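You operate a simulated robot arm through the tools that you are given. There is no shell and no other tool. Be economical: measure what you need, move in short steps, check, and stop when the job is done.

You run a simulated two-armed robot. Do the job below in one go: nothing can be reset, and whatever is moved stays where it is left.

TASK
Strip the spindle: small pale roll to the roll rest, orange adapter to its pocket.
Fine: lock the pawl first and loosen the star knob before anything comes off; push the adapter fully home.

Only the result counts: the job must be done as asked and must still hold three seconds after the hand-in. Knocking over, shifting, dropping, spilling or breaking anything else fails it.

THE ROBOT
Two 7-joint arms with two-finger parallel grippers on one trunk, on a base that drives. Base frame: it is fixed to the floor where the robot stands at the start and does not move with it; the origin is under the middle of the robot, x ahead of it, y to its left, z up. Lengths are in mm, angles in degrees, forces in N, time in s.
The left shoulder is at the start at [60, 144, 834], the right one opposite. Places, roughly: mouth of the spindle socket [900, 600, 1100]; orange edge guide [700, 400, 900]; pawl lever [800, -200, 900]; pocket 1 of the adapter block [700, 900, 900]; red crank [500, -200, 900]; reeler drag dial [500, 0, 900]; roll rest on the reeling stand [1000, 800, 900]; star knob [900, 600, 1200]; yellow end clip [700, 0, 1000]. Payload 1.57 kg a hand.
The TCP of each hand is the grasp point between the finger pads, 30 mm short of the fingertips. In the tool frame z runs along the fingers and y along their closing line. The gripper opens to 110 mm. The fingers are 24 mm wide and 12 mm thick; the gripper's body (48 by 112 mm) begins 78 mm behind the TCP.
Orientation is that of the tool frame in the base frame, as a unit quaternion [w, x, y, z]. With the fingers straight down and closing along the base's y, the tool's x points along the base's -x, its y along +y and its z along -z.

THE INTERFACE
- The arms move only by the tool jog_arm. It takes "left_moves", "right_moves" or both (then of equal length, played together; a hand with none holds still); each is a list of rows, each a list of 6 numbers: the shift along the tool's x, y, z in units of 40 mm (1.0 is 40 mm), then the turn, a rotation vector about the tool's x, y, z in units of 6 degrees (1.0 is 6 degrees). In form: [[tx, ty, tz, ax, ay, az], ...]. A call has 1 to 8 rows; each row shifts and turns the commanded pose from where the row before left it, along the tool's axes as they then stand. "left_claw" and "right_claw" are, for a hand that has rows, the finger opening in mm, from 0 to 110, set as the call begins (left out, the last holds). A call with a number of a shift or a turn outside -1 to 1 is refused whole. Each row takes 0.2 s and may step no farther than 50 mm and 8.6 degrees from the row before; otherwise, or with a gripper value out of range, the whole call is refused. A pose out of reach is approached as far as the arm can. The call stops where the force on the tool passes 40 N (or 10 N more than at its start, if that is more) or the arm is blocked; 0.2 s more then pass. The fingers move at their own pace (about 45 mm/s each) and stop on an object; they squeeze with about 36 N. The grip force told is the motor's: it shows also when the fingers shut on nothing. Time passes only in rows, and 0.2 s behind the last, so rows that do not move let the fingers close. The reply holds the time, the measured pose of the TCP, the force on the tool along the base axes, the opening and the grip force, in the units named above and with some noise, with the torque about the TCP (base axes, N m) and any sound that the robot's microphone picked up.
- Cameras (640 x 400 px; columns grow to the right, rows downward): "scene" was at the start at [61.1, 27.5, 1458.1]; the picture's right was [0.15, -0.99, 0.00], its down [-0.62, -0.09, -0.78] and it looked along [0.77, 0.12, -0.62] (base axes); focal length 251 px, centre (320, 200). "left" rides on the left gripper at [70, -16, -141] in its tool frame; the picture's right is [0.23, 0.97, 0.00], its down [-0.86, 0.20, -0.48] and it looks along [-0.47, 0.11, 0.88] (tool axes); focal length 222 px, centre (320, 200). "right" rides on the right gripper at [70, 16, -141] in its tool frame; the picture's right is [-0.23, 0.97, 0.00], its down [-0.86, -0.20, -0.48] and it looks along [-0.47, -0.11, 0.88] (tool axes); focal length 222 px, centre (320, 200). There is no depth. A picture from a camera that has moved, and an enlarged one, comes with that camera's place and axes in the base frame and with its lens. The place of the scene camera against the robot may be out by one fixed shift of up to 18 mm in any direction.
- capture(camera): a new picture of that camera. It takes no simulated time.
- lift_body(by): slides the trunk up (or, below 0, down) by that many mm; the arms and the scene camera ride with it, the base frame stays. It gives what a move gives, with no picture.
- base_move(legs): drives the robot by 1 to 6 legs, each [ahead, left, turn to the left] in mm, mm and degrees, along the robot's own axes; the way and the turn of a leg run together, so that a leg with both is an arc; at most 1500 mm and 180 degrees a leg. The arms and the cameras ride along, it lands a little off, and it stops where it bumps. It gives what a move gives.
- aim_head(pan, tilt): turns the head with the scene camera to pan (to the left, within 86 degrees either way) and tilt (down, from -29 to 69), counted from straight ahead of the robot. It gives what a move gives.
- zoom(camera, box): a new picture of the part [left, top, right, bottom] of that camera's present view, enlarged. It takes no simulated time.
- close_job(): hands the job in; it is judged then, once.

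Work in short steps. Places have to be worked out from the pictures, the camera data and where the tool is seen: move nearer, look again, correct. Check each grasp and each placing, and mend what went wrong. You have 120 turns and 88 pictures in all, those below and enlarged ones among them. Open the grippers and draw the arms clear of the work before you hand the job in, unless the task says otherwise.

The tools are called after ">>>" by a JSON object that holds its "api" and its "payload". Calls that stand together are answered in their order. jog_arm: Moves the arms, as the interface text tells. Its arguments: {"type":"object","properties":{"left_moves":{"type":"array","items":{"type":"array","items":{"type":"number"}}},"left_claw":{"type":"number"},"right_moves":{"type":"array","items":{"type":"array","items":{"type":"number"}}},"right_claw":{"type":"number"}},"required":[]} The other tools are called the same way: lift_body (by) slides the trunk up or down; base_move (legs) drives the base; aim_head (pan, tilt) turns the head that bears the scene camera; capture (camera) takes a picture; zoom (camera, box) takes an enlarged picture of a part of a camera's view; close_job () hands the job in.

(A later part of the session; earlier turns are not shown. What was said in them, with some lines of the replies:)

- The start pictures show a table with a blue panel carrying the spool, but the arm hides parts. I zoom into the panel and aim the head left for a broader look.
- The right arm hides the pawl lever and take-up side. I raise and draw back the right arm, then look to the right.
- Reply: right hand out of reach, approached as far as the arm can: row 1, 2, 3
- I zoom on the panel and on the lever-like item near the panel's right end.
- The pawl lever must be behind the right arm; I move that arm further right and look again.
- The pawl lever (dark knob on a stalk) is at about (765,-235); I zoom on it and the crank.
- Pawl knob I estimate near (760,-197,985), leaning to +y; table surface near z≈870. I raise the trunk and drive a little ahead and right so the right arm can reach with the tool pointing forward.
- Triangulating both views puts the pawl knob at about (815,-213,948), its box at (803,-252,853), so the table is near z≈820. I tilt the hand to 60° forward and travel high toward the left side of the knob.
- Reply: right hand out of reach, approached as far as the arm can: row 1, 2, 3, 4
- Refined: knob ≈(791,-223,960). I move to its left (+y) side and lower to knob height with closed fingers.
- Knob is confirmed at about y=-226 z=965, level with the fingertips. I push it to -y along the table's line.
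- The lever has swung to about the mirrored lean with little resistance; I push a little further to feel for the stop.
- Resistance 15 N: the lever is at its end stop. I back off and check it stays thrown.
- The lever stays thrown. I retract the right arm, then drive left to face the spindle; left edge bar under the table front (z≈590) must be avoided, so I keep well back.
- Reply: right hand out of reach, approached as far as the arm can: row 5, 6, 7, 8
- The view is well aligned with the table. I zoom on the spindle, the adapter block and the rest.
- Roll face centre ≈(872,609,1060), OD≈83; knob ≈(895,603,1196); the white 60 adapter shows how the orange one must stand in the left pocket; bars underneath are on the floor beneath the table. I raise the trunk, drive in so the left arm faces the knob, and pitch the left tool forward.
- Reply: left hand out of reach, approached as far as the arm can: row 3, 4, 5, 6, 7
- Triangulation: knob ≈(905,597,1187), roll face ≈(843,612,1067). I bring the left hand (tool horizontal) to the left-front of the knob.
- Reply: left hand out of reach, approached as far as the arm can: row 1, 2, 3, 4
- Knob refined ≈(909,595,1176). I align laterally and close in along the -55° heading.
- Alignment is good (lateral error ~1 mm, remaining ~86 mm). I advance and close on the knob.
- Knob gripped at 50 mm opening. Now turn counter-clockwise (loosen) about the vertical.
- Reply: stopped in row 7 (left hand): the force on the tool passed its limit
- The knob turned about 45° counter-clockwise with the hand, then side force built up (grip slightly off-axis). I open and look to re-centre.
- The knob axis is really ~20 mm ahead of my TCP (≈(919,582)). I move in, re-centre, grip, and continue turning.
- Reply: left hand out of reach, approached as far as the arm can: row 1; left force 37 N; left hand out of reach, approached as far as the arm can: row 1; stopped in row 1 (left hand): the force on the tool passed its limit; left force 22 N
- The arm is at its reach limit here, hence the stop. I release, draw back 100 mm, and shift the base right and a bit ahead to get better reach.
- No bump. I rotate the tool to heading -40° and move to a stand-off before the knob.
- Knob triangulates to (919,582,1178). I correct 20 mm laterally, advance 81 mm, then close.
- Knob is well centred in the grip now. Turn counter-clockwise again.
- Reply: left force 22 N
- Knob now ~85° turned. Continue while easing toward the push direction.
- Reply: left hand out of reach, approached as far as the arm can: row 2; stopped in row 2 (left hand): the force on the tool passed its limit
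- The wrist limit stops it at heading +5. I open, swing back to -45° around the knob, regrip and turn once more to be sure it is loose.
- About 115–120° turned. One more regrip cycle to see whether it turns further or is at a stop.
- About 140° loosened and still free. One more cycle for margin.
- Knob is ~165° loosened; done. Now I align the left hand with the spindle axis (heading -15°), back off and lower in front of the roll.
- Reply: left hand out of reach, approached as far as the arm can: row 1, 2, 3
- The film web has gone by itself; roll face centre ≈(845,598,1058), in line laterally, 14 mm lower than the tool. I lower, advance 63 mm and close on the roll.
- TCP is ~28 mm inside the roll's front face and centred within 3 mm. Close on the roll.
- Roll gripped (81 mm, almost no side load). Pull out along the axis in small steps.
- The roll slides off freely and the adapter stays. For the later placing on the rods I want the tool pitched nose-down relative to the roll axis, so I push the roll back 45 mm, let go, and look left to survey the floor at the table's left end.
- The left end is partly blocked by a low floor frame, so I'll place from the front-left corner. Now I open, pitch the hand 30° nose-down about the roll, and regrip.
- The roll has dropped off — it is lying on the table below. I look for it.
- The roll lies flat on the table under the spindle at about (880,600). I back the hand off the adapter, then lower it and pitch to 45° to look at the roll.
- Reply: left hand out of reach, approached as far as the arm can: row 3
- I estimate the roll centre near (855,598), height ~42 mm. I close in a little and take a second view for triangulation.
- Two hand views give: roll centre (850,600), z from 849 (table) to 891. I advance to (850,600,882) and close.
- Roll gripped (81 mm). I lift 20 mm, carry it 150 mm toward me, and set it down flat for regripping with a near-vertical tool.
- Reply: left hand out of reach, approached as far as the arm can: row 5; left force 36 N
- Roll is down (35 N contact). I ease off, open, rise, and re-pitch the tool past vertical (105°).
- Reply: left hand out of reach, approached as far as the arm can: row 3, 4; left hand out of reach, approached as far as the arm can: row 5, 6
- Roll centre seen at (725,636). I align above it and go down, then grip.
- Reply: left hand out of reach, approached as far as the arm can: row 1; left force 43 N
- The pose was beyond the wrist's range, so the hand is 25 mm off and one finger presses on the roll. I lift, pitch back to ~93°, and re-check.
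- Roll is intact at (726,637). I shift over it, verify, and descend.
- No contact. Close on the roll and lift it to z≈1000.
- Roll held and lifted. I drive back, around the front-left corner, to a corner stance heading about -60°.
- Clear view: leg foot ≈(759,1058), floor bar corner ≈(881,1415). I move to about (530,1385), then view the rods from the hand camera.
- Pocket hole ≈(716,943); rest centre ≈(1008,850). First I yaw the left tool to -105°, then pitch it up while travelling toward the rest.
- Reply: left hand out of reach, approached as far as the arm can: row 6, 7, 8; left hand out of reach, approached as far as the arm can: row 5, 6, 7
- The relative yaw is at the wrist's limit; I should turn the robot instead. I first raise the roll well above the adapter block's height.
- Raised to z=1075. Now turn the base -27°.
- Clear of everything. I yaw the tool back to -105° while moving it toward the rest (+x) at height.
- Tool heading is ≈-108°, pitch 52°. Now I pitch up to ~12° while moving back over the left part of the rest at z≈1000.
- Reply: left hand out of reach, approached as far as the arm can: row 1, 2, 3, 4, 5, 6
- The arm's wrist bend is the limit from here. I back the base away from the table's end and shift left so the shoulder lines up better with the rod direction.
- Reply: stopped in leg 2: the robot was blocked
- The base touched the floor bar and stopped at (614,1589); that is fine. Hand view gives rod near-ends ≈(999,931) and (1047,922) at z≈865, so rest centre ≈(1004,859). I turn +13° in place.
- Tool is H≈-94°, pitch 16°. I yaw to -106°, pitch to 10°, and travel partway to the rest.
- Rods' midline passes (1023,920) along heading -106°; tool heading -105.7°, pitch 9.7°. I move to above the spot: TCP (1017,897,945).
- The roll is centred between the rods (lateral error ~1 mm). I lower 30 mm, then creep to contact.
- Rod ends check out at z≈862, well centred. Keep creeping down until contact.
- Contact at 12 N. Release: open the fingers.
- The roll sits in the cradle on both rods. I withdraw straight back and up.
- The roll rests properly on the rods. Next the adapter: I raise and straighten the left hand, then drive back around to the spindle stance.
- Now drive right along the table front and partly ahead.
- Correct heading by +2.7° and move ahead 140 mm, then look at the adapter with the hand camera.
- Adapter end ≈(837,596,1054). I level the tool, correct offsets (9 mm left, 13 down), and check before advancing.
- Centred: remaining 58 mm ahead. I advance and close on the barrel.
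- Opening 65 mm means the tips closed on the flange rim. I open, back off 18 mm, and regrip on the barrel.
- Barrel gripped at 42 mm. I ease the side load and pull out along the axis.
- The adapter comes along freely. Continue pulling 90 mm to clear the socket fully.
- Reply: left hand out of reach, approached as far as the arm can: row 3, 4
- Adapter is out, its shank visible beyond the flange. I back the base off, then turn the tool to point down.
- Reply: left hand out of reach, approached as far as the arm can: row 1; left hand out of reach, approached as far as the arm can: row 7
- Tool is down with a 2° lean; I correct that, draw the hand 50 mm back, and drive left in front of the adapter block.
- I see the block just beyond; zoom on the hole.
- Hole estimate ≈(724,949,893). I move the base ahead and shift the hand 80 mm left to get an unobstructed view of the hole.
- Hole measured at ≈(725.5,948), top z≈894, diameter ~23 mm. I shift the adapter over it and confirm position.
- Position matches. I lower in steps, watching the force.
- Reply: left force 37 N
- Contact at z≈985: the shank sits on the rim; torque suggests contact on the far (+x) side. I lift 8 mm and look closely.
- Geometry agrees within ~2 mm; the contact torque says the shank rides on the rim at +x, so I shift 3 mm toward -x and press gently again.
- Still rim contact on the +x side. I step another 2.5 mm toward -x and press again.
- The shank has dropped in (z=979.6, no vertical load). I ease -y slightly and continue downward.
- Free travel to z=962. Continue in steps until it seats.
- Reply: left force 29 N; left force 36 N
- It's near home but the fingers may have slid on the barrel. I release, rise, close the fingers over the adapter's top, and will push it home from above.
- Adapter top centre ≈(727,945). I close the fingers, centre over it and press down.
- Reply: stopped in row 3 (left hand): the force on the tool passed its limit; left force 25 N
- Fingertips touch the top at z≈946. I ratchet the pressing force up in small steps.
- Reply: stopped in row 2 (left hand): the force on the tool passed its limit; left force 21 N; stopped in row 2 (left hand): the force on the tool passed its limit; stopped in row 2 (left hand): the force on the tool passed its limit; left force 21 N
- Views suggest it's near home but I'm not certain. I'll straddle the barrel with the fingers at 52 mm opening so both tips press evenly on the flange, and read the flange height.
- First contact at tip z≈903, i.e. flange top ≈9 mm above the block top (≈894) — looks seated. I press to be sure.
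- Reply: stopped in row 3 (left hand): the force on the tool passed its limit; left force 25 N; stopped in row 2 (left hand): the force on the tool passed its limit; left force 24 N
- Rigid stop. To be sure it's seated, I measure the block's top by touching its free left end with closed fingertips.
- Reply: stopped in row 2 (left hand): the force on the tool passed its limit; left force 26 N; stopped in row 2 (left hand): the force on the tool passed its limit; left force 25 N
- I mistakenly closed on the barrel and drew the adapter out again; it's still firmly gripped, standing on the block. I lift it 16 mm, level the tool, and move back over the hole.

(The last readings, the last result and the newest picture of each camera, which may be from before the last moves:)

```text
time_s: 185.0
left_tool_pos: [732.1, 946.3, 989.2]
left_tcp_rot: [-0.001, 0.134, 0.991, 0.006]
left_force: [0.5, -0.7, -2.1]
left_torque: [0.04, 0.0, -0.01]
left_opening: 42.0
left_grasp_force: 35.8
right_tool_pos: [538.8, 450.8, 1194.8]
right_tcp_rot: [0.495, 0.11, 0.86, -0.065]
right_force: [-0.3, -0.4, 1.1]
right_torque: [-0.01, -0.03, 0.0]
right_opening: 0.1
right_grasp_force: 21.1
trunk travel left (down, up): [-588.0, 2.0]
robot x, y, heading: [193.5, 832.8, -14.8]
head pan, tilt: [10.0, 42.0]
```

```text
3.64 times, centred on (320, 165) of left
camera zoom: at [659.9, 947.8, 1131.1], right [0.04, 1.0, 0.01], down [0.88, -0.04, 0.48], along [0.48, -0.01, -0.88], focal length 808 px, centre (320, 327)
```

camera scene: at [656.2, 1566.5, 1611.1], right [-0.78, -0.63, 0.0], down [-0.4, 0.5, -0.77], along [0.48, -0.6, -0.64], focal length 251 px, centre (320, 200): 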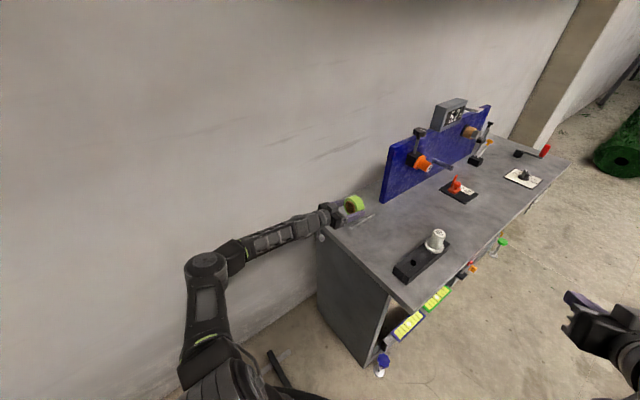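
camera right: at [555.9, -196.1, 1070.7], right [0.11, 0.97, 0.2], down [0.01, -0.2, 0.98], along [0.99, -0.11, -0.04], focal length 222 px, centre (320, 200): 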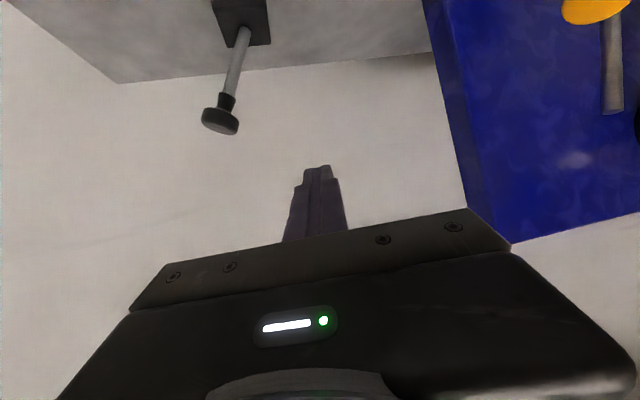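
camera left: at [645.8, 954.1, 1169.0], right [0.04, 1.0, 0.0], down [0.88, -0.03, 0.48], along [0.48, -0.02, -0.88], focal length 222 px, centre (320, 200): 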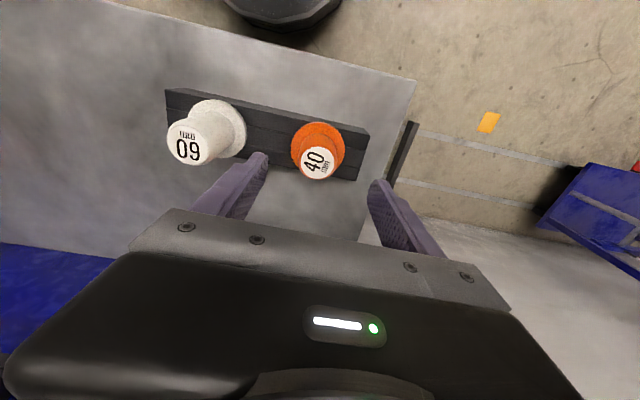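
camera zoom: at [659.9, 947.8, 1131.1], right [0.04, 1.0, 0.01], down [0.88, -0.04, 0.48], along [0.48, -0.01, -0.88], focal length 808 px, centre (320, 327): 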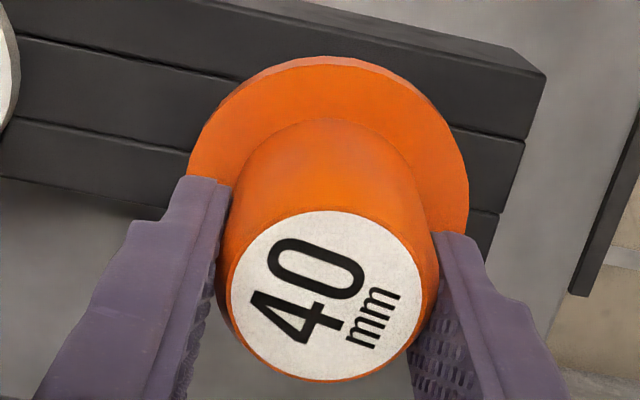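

Image shows the adapter now leaning ~6–7° in the grip (bottom toward -x). I tilt the tool 6° to bring it upright over the hole, then lower carefully.

>>> {"api": "jog_arm", "payload": {"left_moves": [[0, 0.02, 0, 0, -1, 0], [0, 0, 0, 0, 0, 0]]}}

>>> {"api": "jog_arm", "payload": {"left_moves": [[0.0105, 0, 0.1, 0, 0, 0], [0.0105, 0, 0.1, 0, 0, 0], [0, 0, 0, 0, 0, 0]]}}

>>> {"api": "jog_arm", "payload": {"left_moves": [[0.01, 0, 0.1, 0, 0, 0], [0.005, 0, 0.05, 0, 0, 0], [0, 0, 0, 0, 0, 0]]}}

```text
time_s: 185.6
left_tool_pos: [732.2, 947.4, 988.5]
left_tcp_rot: [0.051, 0.134, 0.99, -0.001]
left_force: [-0.3, -0.6, -2.0]
left_torque: [-0.02, -0.02, 0.01]
left_opening: 41.9
left_grasp_force: 36.0
right_tool_pos: [538.5, 450.4, 1194.0]
right_tcp_rot: [0.494, 0.112, 0.86, -0.066]
right_force: [-0.2, 0.5, -0.5]
right_torque: [0.01, 0.01, 0.0]
right_opening: 0.0
right_grasp_force: 21.7
trunk travel left (down, up): [-588.0, 2.0]
robot x, y, heading: [195.7, 833.2, -15.0]
head pan, tilt: [10.0, 42.0]
```

```text
time_s: 186.4
left_tool_pos: [732.4, 947.6, 982.9]
left_tcp_rot: [0.051, 0.135, 0.99, 0.0]
left_force: [-0.2, 0.4, -2.2]
left_torque: [-0.02, 0.0, 0.0]
left_opening: 41.9
left_grasp_force: 35.9
right_tool_pos: [539.4, 451.0, 1195.3]
right_tcp_rot: [0.495, 0.111, 0.86, -0.064]
right_force: [0.1, 0.0, 0.4]
right_torque: [-0.01, 0.0, -0.01]
right_opening: 0.0
right_grasp_force: 21.7
trunk travel left (down, up): [-588.0, 2.0]
robot x, y, heading: [192.9, 834.2, -15.0]
head pan, tilt: [10.0, 42.0]
```

```text
time_s: 187.2
left_tool_pos: [732.1, 947.0, 977.7]
left_tcp_rot: [0.054, 0.134, 0.99, -0.001]
left_force: [1.6, 1.9, 13.5]
left_torque: [0.09, -0.25, 0.06]
left_opening: 41.7
left_grasp_force: 35.4
right_tool_pos: [538.1, 451.2, 1195.2]
right_tcp_rot: [0.494, 0.112, 0.86, -0.065]
right_force: [-0.9, -0.1, 0.4]
right_torque: [-0.01, -0.01, -0.05]
right_opening: 0.0
right_grasp_force: 21.3
trunk travel left (down, up): [-588.0, 2.0]
robot x, y, heading: [194.5, 833.1, -15.1]
head pan, tilt: [10.0, 42.0]
```

Contact again with the load on the +x side; the earlier successful entry was ~5 mm further -x and ~3 mm +y. I hop there and press lightly.

>>> {"api": "jog_arm", "payload": {"left_moves": [[0, 0, -0.12, 0, 0, 0], [0.1, 0.04, 0, 0, 0, 0], [0, 0, 0.1, 0, 0, 0], [0, 0, 0, 0, 0, 0]]}}

>>> {"api": "jog_arm", "payload": {"left_moves": [[0.04, 0, -0.03, 0, 0, 0], [0, 0.02, 0.1, 0, 0, 0], [0, 0, 0, 0, 0, 0]]}}

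```text
time_s: 188.2
left_tool_pos: [729.4, 952.2, 978.9]
left_tcp_rot: [0.053, 0.134, 0.99, -0.001]
left_force: [-4.5, 4.1, 15.1]
left_torque: [0.48, 0.35, 0.02]
left_opening: 42.0
left_grasp_force: 36.5
right_tool_pos: [538.8, 451.2, 1195.7]
right_tcp_rot: [0.495, 0.111, 0.859, -0.065]
right_force: [-0.1, 0.5, -0.6]
right_torque: [0.0, 0.0, -0.01]
right_opening: 0.1
right_grasp_force: 21.1
trunk travel left (down, up): [-588.0, 2.0]
robot x, y, heading: [197.9, 832.2, -14.9]
head pan, tilt: [10.0, 42.0]
```

```text
time_s: 189.0
left_tool_pos: [725.0, 951.3, 971.3]
left_tcp_rot: [0.047, 0.134, 0.99, -0.002]
left_force: [-3.9, -6.3, -1.1]
left_torque: [-0.51, 0.32, 0.04]
left_opening: 42.2
left_grasp_force: 35.8
right_tool_pos: [539.4, 449.9, 1193.7]
right_tcp_rot: [0.494, 0.112, 0.859, -0.065]
right_force: [0.1, 0.0, -0.5]
right_torque: [0.01, 0.02, 0.0]
right_opening: 0.2
right_grasp_force: 21.0
trunk travel left (down, up): [-588.0, 2.0]
robot x, y, heading: [198.5, 834.0, -15.0]
head pan, tilt: [10.0, 42.0]
```

It has entered (z=971, no vertical load). I relieve the side load and lower vertically.

>>> {"api": "jog_arm", "payload": {"left_moves": [[0.03, -0.05, 0.08, 0, 0, 0], [0.015, 0, 0.15, 0, 0, 0], [0, 0, 0, 0, 0, 0]]}}

>>> {"api": "jog_arm", "payload": {"left_moves": [[0.015, 0, 0.15, 0, 0, 0], [0.015, 0, 0.15, 0, 0, 0], [0, 0, 0, 0, 0, 0]]}}

>>> {"api": "jog_arm", "payload": {"left_moves": [[0.01, 0, 0.1, 0, 0, 0], [0.01, 0, 0.1, 0, 0, 0], [0, 0, 0, 0, 0, 0]]}}

```text
time_s: 189.8
left_tool_pos: [726.3, 949.1, 966.1]
left_tcp_rot: [0.05, 0.135, 0.99, -0.001]
left_force: [-2.9, -7.1, -1.3]
left_torque: [-0.57, 0.13, -0.02]
left_opening: 42.1
left_grasp_force: 36.2
right_tool_pos: [539.0, 451.0, 1195.0]
right_tcp_rot: [0.495, 0.111, 0.859, -0.065]
right_force: [-0.1, 0.0, -0.1]
right_torque: [0.01, 0.0, 0.01]
right_opening: 0.0
right_grasp_force: 21.5
trunk travel left (down, up): [-588.0, 2.0]
robot x, y, heading: [195.5, 833.1, -15.1]
head pan, tilt: [10.0, 42.0]
```

```text
time_s: 190.6
left_tool_pos: [725.4, 948.7, 953.7]
left_tcp_rot: [0.051, 0.135, 0.99, -0.001]
left_force: [-1.7, -10.1, 2.7]
left_torque: [-0.72, 0.11, 0.04]
left_opening: 41.9
left_grasp_force: 36.0
right_tool_pos: [538.3, 449.6, 1195.5]
right_tcp_rot: [0.495, 0.112, 0.859, -0.064]
right_force: [0.2, 0.3, -0.8]
right_torque: [0.02, 0.0, 0.0]
right_opening: 0.1
right_grasp_force: 20.8
trunk travel left (down, up): [-588.0, 2.0]
robot x, y, heading: [194.4, 835.0, -15.2]
head pan, tilt: [10.0, 42.0]
```

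```text
time_s: 191.4
left_tool_pos: [726.9, 949.4, 946.2]
left_tcp_rot: [0.053, 0.135, 0.989, -0.002]
left_force: [-0.1, -12.3, 4.0]
left_torque: [-0.91, 0.12, 0.01]
left_opening: 42.1
left_grasp_force: 35.9
right_tool_pos: [538.4, 449.1, 1195.2]
right_tcp_rot: [0.495, 0.111, 0.859, -0.064]
right_force: [-0.7, 0.4, -0.1]
right_torque: [0.01, 0.0, 0.0]
right_opening: 0.1
right_grasp_force: 21.3
trunk travel left (down, up): [-588.0, 2.0]
robot x, y, heading: [196.5, 839.0, -14.9]
head pan, tilt: [10.0, 42.0]
```

Nearly frictionless descent to 946; relieve y and continue.

>>> {"api": "jog_arm", "payload": {"left_moves": [[0, -0.07, 0, 0, 0, 0], [0.01, 0, 0.08, 0, 0, 0], [0, 0, 0, 0, 0, 0]]}}

>>> {"api": "jog_arm", "payload": {"left_moves": [[0.01, 0, 0.1, 0, 0, 0], [0.01, 0, 0.1, 0, 0, 0], [0, 0, 0, 0, 0, 0]]}}

>>> {"api": "jog_arm", "payload": {"left_moves": [[0.01, 0, 0.1, 0, 0, 0], [0.01, 0, 0.1, 0, 0, 0], [0, 0, 0, 0, 0, 0]]}}

```text
time_s: 192.2
left_tool_pos: [726.2, 949.6, 942.2]
left_tcp_rot: [0.051, 0.133, 0.99, 0.001]
left_force: [-1.8, 0.1, 4.5]
left_torque: [-0.06, 0.26, -0.03]
left_opening: 42.2
left_grasp_force: 36.1
right_tool_pos: [538.3, 451.8, 1194.3]
right_tcp_rot: [0.495, 0.112, 0.859, -0.065]
right_force: [-0.8, -0.4, -0.3]
right_torque: [0.0, -0.02, 0.02]
right_opening: 0.0
right_grasp_force: 21.1
trunk travel left (down, up): [-588.0, 2.0]
robot x, y, heading: [195.8, 833.7, -14.6]
head pan, tilt: [10.0, 42.0]
```

```text
time_s: 193.0
left_tool_pos: [727.4, 948.7, 936.8]
left_tcp_rot: [0.055, 0.134, 0.989, 0.0]
left_force: [11.2, 4.2, 33.0]
left_torque: [-0.13, 0.62, -0.07]
left_opening: 42.3
left_grasp_force: 35.4
right_tool_pos: [537.6, 451.6, 1195.4]
right_tcp_rot: [0.496, 0.111, 0.859, -0.064]
right_force: [0.5, -0.6, 0.0]
right_torque: [0.02, -0.01, -0.02]
right_opening: 0.0
right_grasp_force: 21.5
trunk travel left (down, up): [-588.0, 2.0]
robot x, y, heading: [193.5, 831.7, -15.2]
head pan, tilt: [10.0, 42.0]
```

```text
time_s: 193.4
left_tool_pos: [728.5, 946.6, 934.9]
left_tcp_rot: [0.057, 0.134, 0.989, -0.001]
left_force: [-4.1, 3.0, 15.2]
left_torque: [-0.25, 0.56, -0.22]
left_opening: 42.1
left_grasp_force: 35.9
right_tool_pos: [538.9, 452.7, 1193.7]
right_tcp_rot: [0.495, 0.11, 0.86, -0.064]
right_force: [-1.2, 0.2, 0.1]
right_torque: [-0.03, 0.01, 0.02]
right_opening: 0.0
right_grasp_force: 22.1
trunk travel left (down, up): [-588.0, 2.0]
robot x, y, heading: [195.6, 833.8, -14.8]
head pan, tilt: [10.0, 42.0]
stopped in row 2 (left hand): the force on the tool passed its limit (the readings are from after the stop); the commanded pose is now the measured one
```

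Hard stop at ~43 mm depth, as before. Release fully (waiting for the fingers), rise, and press on the top with closed fingers.

>>> {"api": "jog_arm", "payload": {"left_moves": [[0, 0, 0, 0, 0, 0], [0, 0, 0, 0, 0, 0], [0, 0, 0, 0, 0, 0], [0, 0, 0, 0, 0, 0]], "left_claw": 90}}

>>> {"api": "jog_arm", "payload": {"left_moves": [[-0.04, 0, -0.7, 0, 0, 0], [-0.07, 0, -0.8, 0, 0, 0], [0, 0, -0.7, 0, 0.95, 0], [0, 0, 0, 0, 0, 0]]}}

>>> {"api": "zoom", "payload": {"camera": "left", "box": [140, 70, 400, 220]}}

```text
time_s: 194.4
left_tool_pos: [727.3, 947.1, 933.6]
left_tcp_rot: [0.055, 0.134, 0.99, -0.001]
left_force: [0.7, -0.1, 0.3]
left_torque: [-0.02, 0.0, 0.01]
left_opening: 90.2
left_grasp_force: 0.1
right_tool_pos: [539.5, 451.6, 1195.6]
right_tcp_rot: [0.495, 0.112, 0.859, -0.065]
right_force: [-0.6, -0.3, -0.2]
right_torque: [0.02, 0.0, 0.01]
right_opening: 0.1
right_grasp_force: 21.8
trunk travel left (down, up): [-588.0, 2.0]
robot x, y, heading: [194.2, 831.2, -15.0]
head pan, tilt: [10.0, 42.0]
```

```text
time_s: 195.4
left_tool_pos: [722.4, 952.2, 1021.9]
left_tcp_rot: [0.006, 0.134, 0.991, 0.005]
left_force: [0.2, 0.9, 0.8]
left_torque: [-0.04, -0.02, 0.0]
left_opening: 89.9
left_grasp_force: 0.0
right_tool_pos: [539.2, 451.8, 1194.9]
right_tcp_rot: [0.495, 0.112, 0.859, -0.065]
right_force: [0.3, 0.3, 0.0]
right_torque: [-0.01, 0.01, 0.0]
right_opening: 0.0
right_grasp_force: 21.5
trunk travel left (down, up): [-588.0, 2.0]
robot x, y, heading: [196.2, 835.5, -15.3]
head pan, tilt: [10.0, 42.0]
```

```text
2.46 times, centred on (270, 145) of left
camera zoom: at [648.9, 953.9, 1162.8], right [0.04, 1.0, 0.01], down [0.87, -0.04, 0.49], along [0.49, -0.01, -0.87], focal length 547 px, centre (443, 335)
```

zoom: 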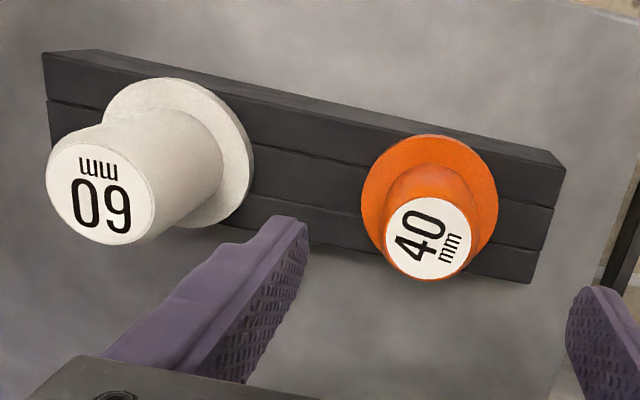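

It looks seated and upright, matching the white one. Final press from above with closed fingers at (722,946).

>>> {"api": "jog_arm", "payload": {"left_moves": [[-0.04, -0.145, 0, 0, 0, 0], [0, 0, 0, 0, 0, 0], [0, 0, 0, 0, 0, 0], [0, 0, 0, 0, 0, 0], [0, 0, 0.5, 0, 0, 0], [0, 0, 0.45, 0, 0, 0], [0, 0, 0, 0, 0, 0]], "left_claw": 0}}

>>> {"api": "jog_arm", "payload": {"left_moves": [[0, 0, 0.08, 0, 0, 0], [0, 0, 0.08, 0, 0, 0], [0, 0, 0.08, 0, 0, 0], [0, 0, 0.08, 0, 0, 0], [0, 0, 0.08, 0, 0, 0], [0, 0, 0.08, 0, 0, 0]]}}

>>> {"api": "jog_arm", "payload": {"left_moves": [[0, 0, 0.06, 0, 0, 0], [0, 0, 0.06, 0, 0, 0], [0, 0, 0, 0, 0, 0]]}}

```text
time_s: 197.0
left_tool_pos: [724.2, 944.3, 984.3]
left_tcp_rot: [0.006, 0.134, 0.991, 0.006]
left_force: [0.1, -0.2, 0.1]
left_torque: [0.01, 0.02, -0.03]
left_opening: 0.2
left_grasp_force: 20.9
right_tool_pos: [538.4, 451.4, 1195.0]
right_tcp_rot: [0.495, 0.111, 0.859, -0.065]
right_force: [-0.7, 0.1, 0.2]
right_torque: [0.0, 0.03, 0.0]
right_opening: 0.0
right_grasp_force: 21.8
trunk travel left (down, up): [-588.0, 2.0]
robot x, y, heading: [193.7, 829.9, -14.7]
head pan, tilt: [10.0, 42.0]
```

```text
time_s: 198.0
left_tool_pos: [724.1, 943.1, 976.9]
left_tcp_rot: [0.011, 0.135, 0.991, 0.007]
left_force: [-5.9, 4.2, 19.9]
left_torque: [0.14, 0.42, -0.1]
left_opening: 0.0
left_grasp_force: 21.1
right_tool_pos: [538.7, 450.9, 1195.9]
right_tcp_rot: [0.496, 0.11, 0.859, -0.064]
right_force: [-0.1, -0.8, 0.1]
right_torque: [0.0, 0.01, 0.0]
right_opening: 0.0
right_grasp_force: 21.5
trunk travel left (down, up): [-588.0, 2.0]
robot x, y, heading: [194.4, 830.3, -14.7]
head pan, tilt: [10.0, 42.0]
stopped in row 4 (left hand): the force on the tool passed its limit (the readings are from after the stop); the commanded pose is now the measured one
```

```text
time_s: 198.5
left_tool_pos: [725.2, 942.1, 977.7]
left_tcp_rot: [0.014, 0.135, 0.991, 0.007]
left_force: [-6.4, 2.1, 21.3]
left_torque: [0.09, 0.45, -0.1]
left_opening: 0.0
left_grasp_force: 21.5
right_tool_pos: [537.3, 451.6, 1195.8]
right_tcp_rot: [0.495, 0.11, 0.86, -0.063]
right_force: [-0.3, 0.1, 0.8]
right_torque: [0.01, 0.02, -0.01]
right_opening: 0.1
right_grasp_force: 21.2
trunk travel left (down, up): [-588.0, 2.0]
robot x, y, heading: [190.9, 836.3, -14.8]
head pan, tilt: [10.0, 42.0]
stopped in row 2 (left hand): the force on the tool passed its limit (the readings are from after the stop); the commanded pose is now the measured one
```

The top stands at exactly the same hard stop height (tip z≈947) under 40 N — fully home. I rise straight up, then back the robot away and open both grippers.

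>>> {"api": "jog_arm", "payload": {"left_moves": [[0, 0, -0.7, 0, 0, 0], [0, 0, -0.9, 0, 0, 0], [0, 0, -0.5, 0, 0, 0]]}}

>>> {"api": "base_move", "payload": {"legs": [[-250, 0, 0]]}}

>>> {"api": "jog_arm", "payload": {"left_moves": [[0, 0, 0, 0, 0, 0], [0, 0, 0, 0, 0, 0], [0, 0, 0, 0, 0, 0], [0, 0, 0, 0, 0, 0], [0, 0, 0, 0, 0, 0], [0, 0, 0, 0, 0, 0]], "right_moves": [[0, 0, 0, 0, 0, 0], [0, 0, 0, 0, 0, 0], [0, 0, 0, 0, 0, 0], [0, 0, 0, 0, 0, 0], [0, 0, 0, 0, 0, 0], [0, 0, 0, 0, 0, 0]], "left_claw": 110, "right_claw": 110}}

>>> {"api": "zoom", "payload": {"camera": "scene", "box": [200, 120, 480, 300]}}

```text
time_s: 199.3
left_tool_pos: [724.4, 943.0, 1058.3]
left_tcp_rot: [0.011, 0.134, 0.991, 0.008]
left_force: [0.1, 0.1, -0.1]
left_torque: [-0.02, 0.0, -0.02]
left_opening: 0.0
left_grasp_force: 21.1
right_tool_pos: [538.6, 451.3, 1194.8]
right_tcp_rot: [0.495, 0.11, 0.86, -0.064]
right_force: [-0.3, 0.1, -0.3]
right_torque: [-0.03, 0.01, 0.02]
right_opening: 0.0
right_grasp_force: 21.3
trunk travel left (down, up): [-588.0, 2.0]
robot x, y, heading: [191.6, 833.6, -14.9]
head pan, tilt: [10.0, 42.0]
```

```text
time_s: 201.1
left_tool_pos: [485.8, 1004.7, 1057.6]
left_tcp_rot: [0.013, 0.138, 0.99, 0.007]
left_force: [-0.5, -0.5, -0.5]
left_torque: [0.0, -0.02, -0.02]
left_opening: 0.2
left_grasp_force: 21.3
right_tool_pos: [294.8, 514.9, 1195.0]
right_tcp_rot: [0.495, 0.113, 0.859, -0.066]
right_force: [-1.2, 1.5, -0.1]
right_torque: [0.0, -0.02, 0.03]
right_opening: 0.0
right_grasp_force: 21.1
trunk travel left (down, up): [-588.0, 2.0]
robot x, y, heading: [-48.9, 897.7, -15.2]
head pan, tilt: [10.0, 42.0]
```

```text
time_s: 202.5
left_tool_pos: [485.6, 1004.4, 1058.2]
left_tcp_rot: [0.012, 0.137, 0.99, 0.007]
left_force: [0.0, 0.2, 0.3]
left_torque: [-0.01, 0.0, -0.03]
left_opening: 110.2
left_grasp_force: 0.1
right_tool_pos: [297.1, 514.4, 1194.4]
right_tcp_rot: [0.494, 0.113, 0.859, -0.066]
right_force: [0.0, 0.0, -0.4]
right_torque: [-0.03, 0.0, 0.01]
right_opening: 110.1
right_grasp_force: 0.0
trunk travel left (down, up): [-588.0, 2.0]
robot x, y, heading: [-49.3, 899.4, -15.2]
head pan, tilt: [10.0, 42.0]
```

```text
2.22 times, centred on (340, 210) of scene
camera zoom: at [13.9, 913.8, 1608.1], right [-0.09, -1.0, 0.0], down [-0.67, 0.06, -0.74], along [0.74, -0.07, -0.67], focal length 558 px, centre (276, 178)
```

zoom: 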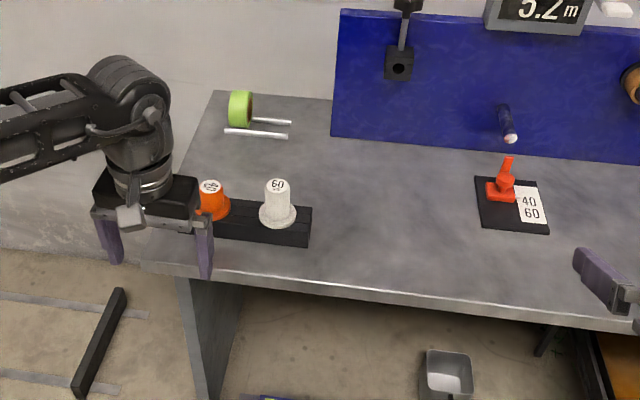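

The roll lies on the rods, the adapter stands home in the left pocket, the spindle is empty, and both hands are open and clear. I hand in.

>>> {"api": "close_job", "payload": {}}

```text
The job is handed in.
```

I handed the job in with the spindle stripped: roll on the rest, orange adapter in pocket 1, grippers open and arms clear. The roll slipped off and dropped onto the table under the spindle while I was regripping it. I picked it up and seated it on both rods.

- **Pawl:** thrown across to its end stop before anything else, and it stayed there. I saw no lock marking, so "locked" is inferred from the stop.
- **Star knob:** loosened about 165° counter-clockwise before the roll or adapter came off.
- **Adapter:** it came out of the pocket once when I closed the gripper by mistake, so I inserted it again. It now meets a hard stop under about 40 N from above, at the same height both times. I took that as fully home but had no independent check.
- **Base:** it bumped the low bar on the floor left of the table once and stopped. I did not see the bar move.
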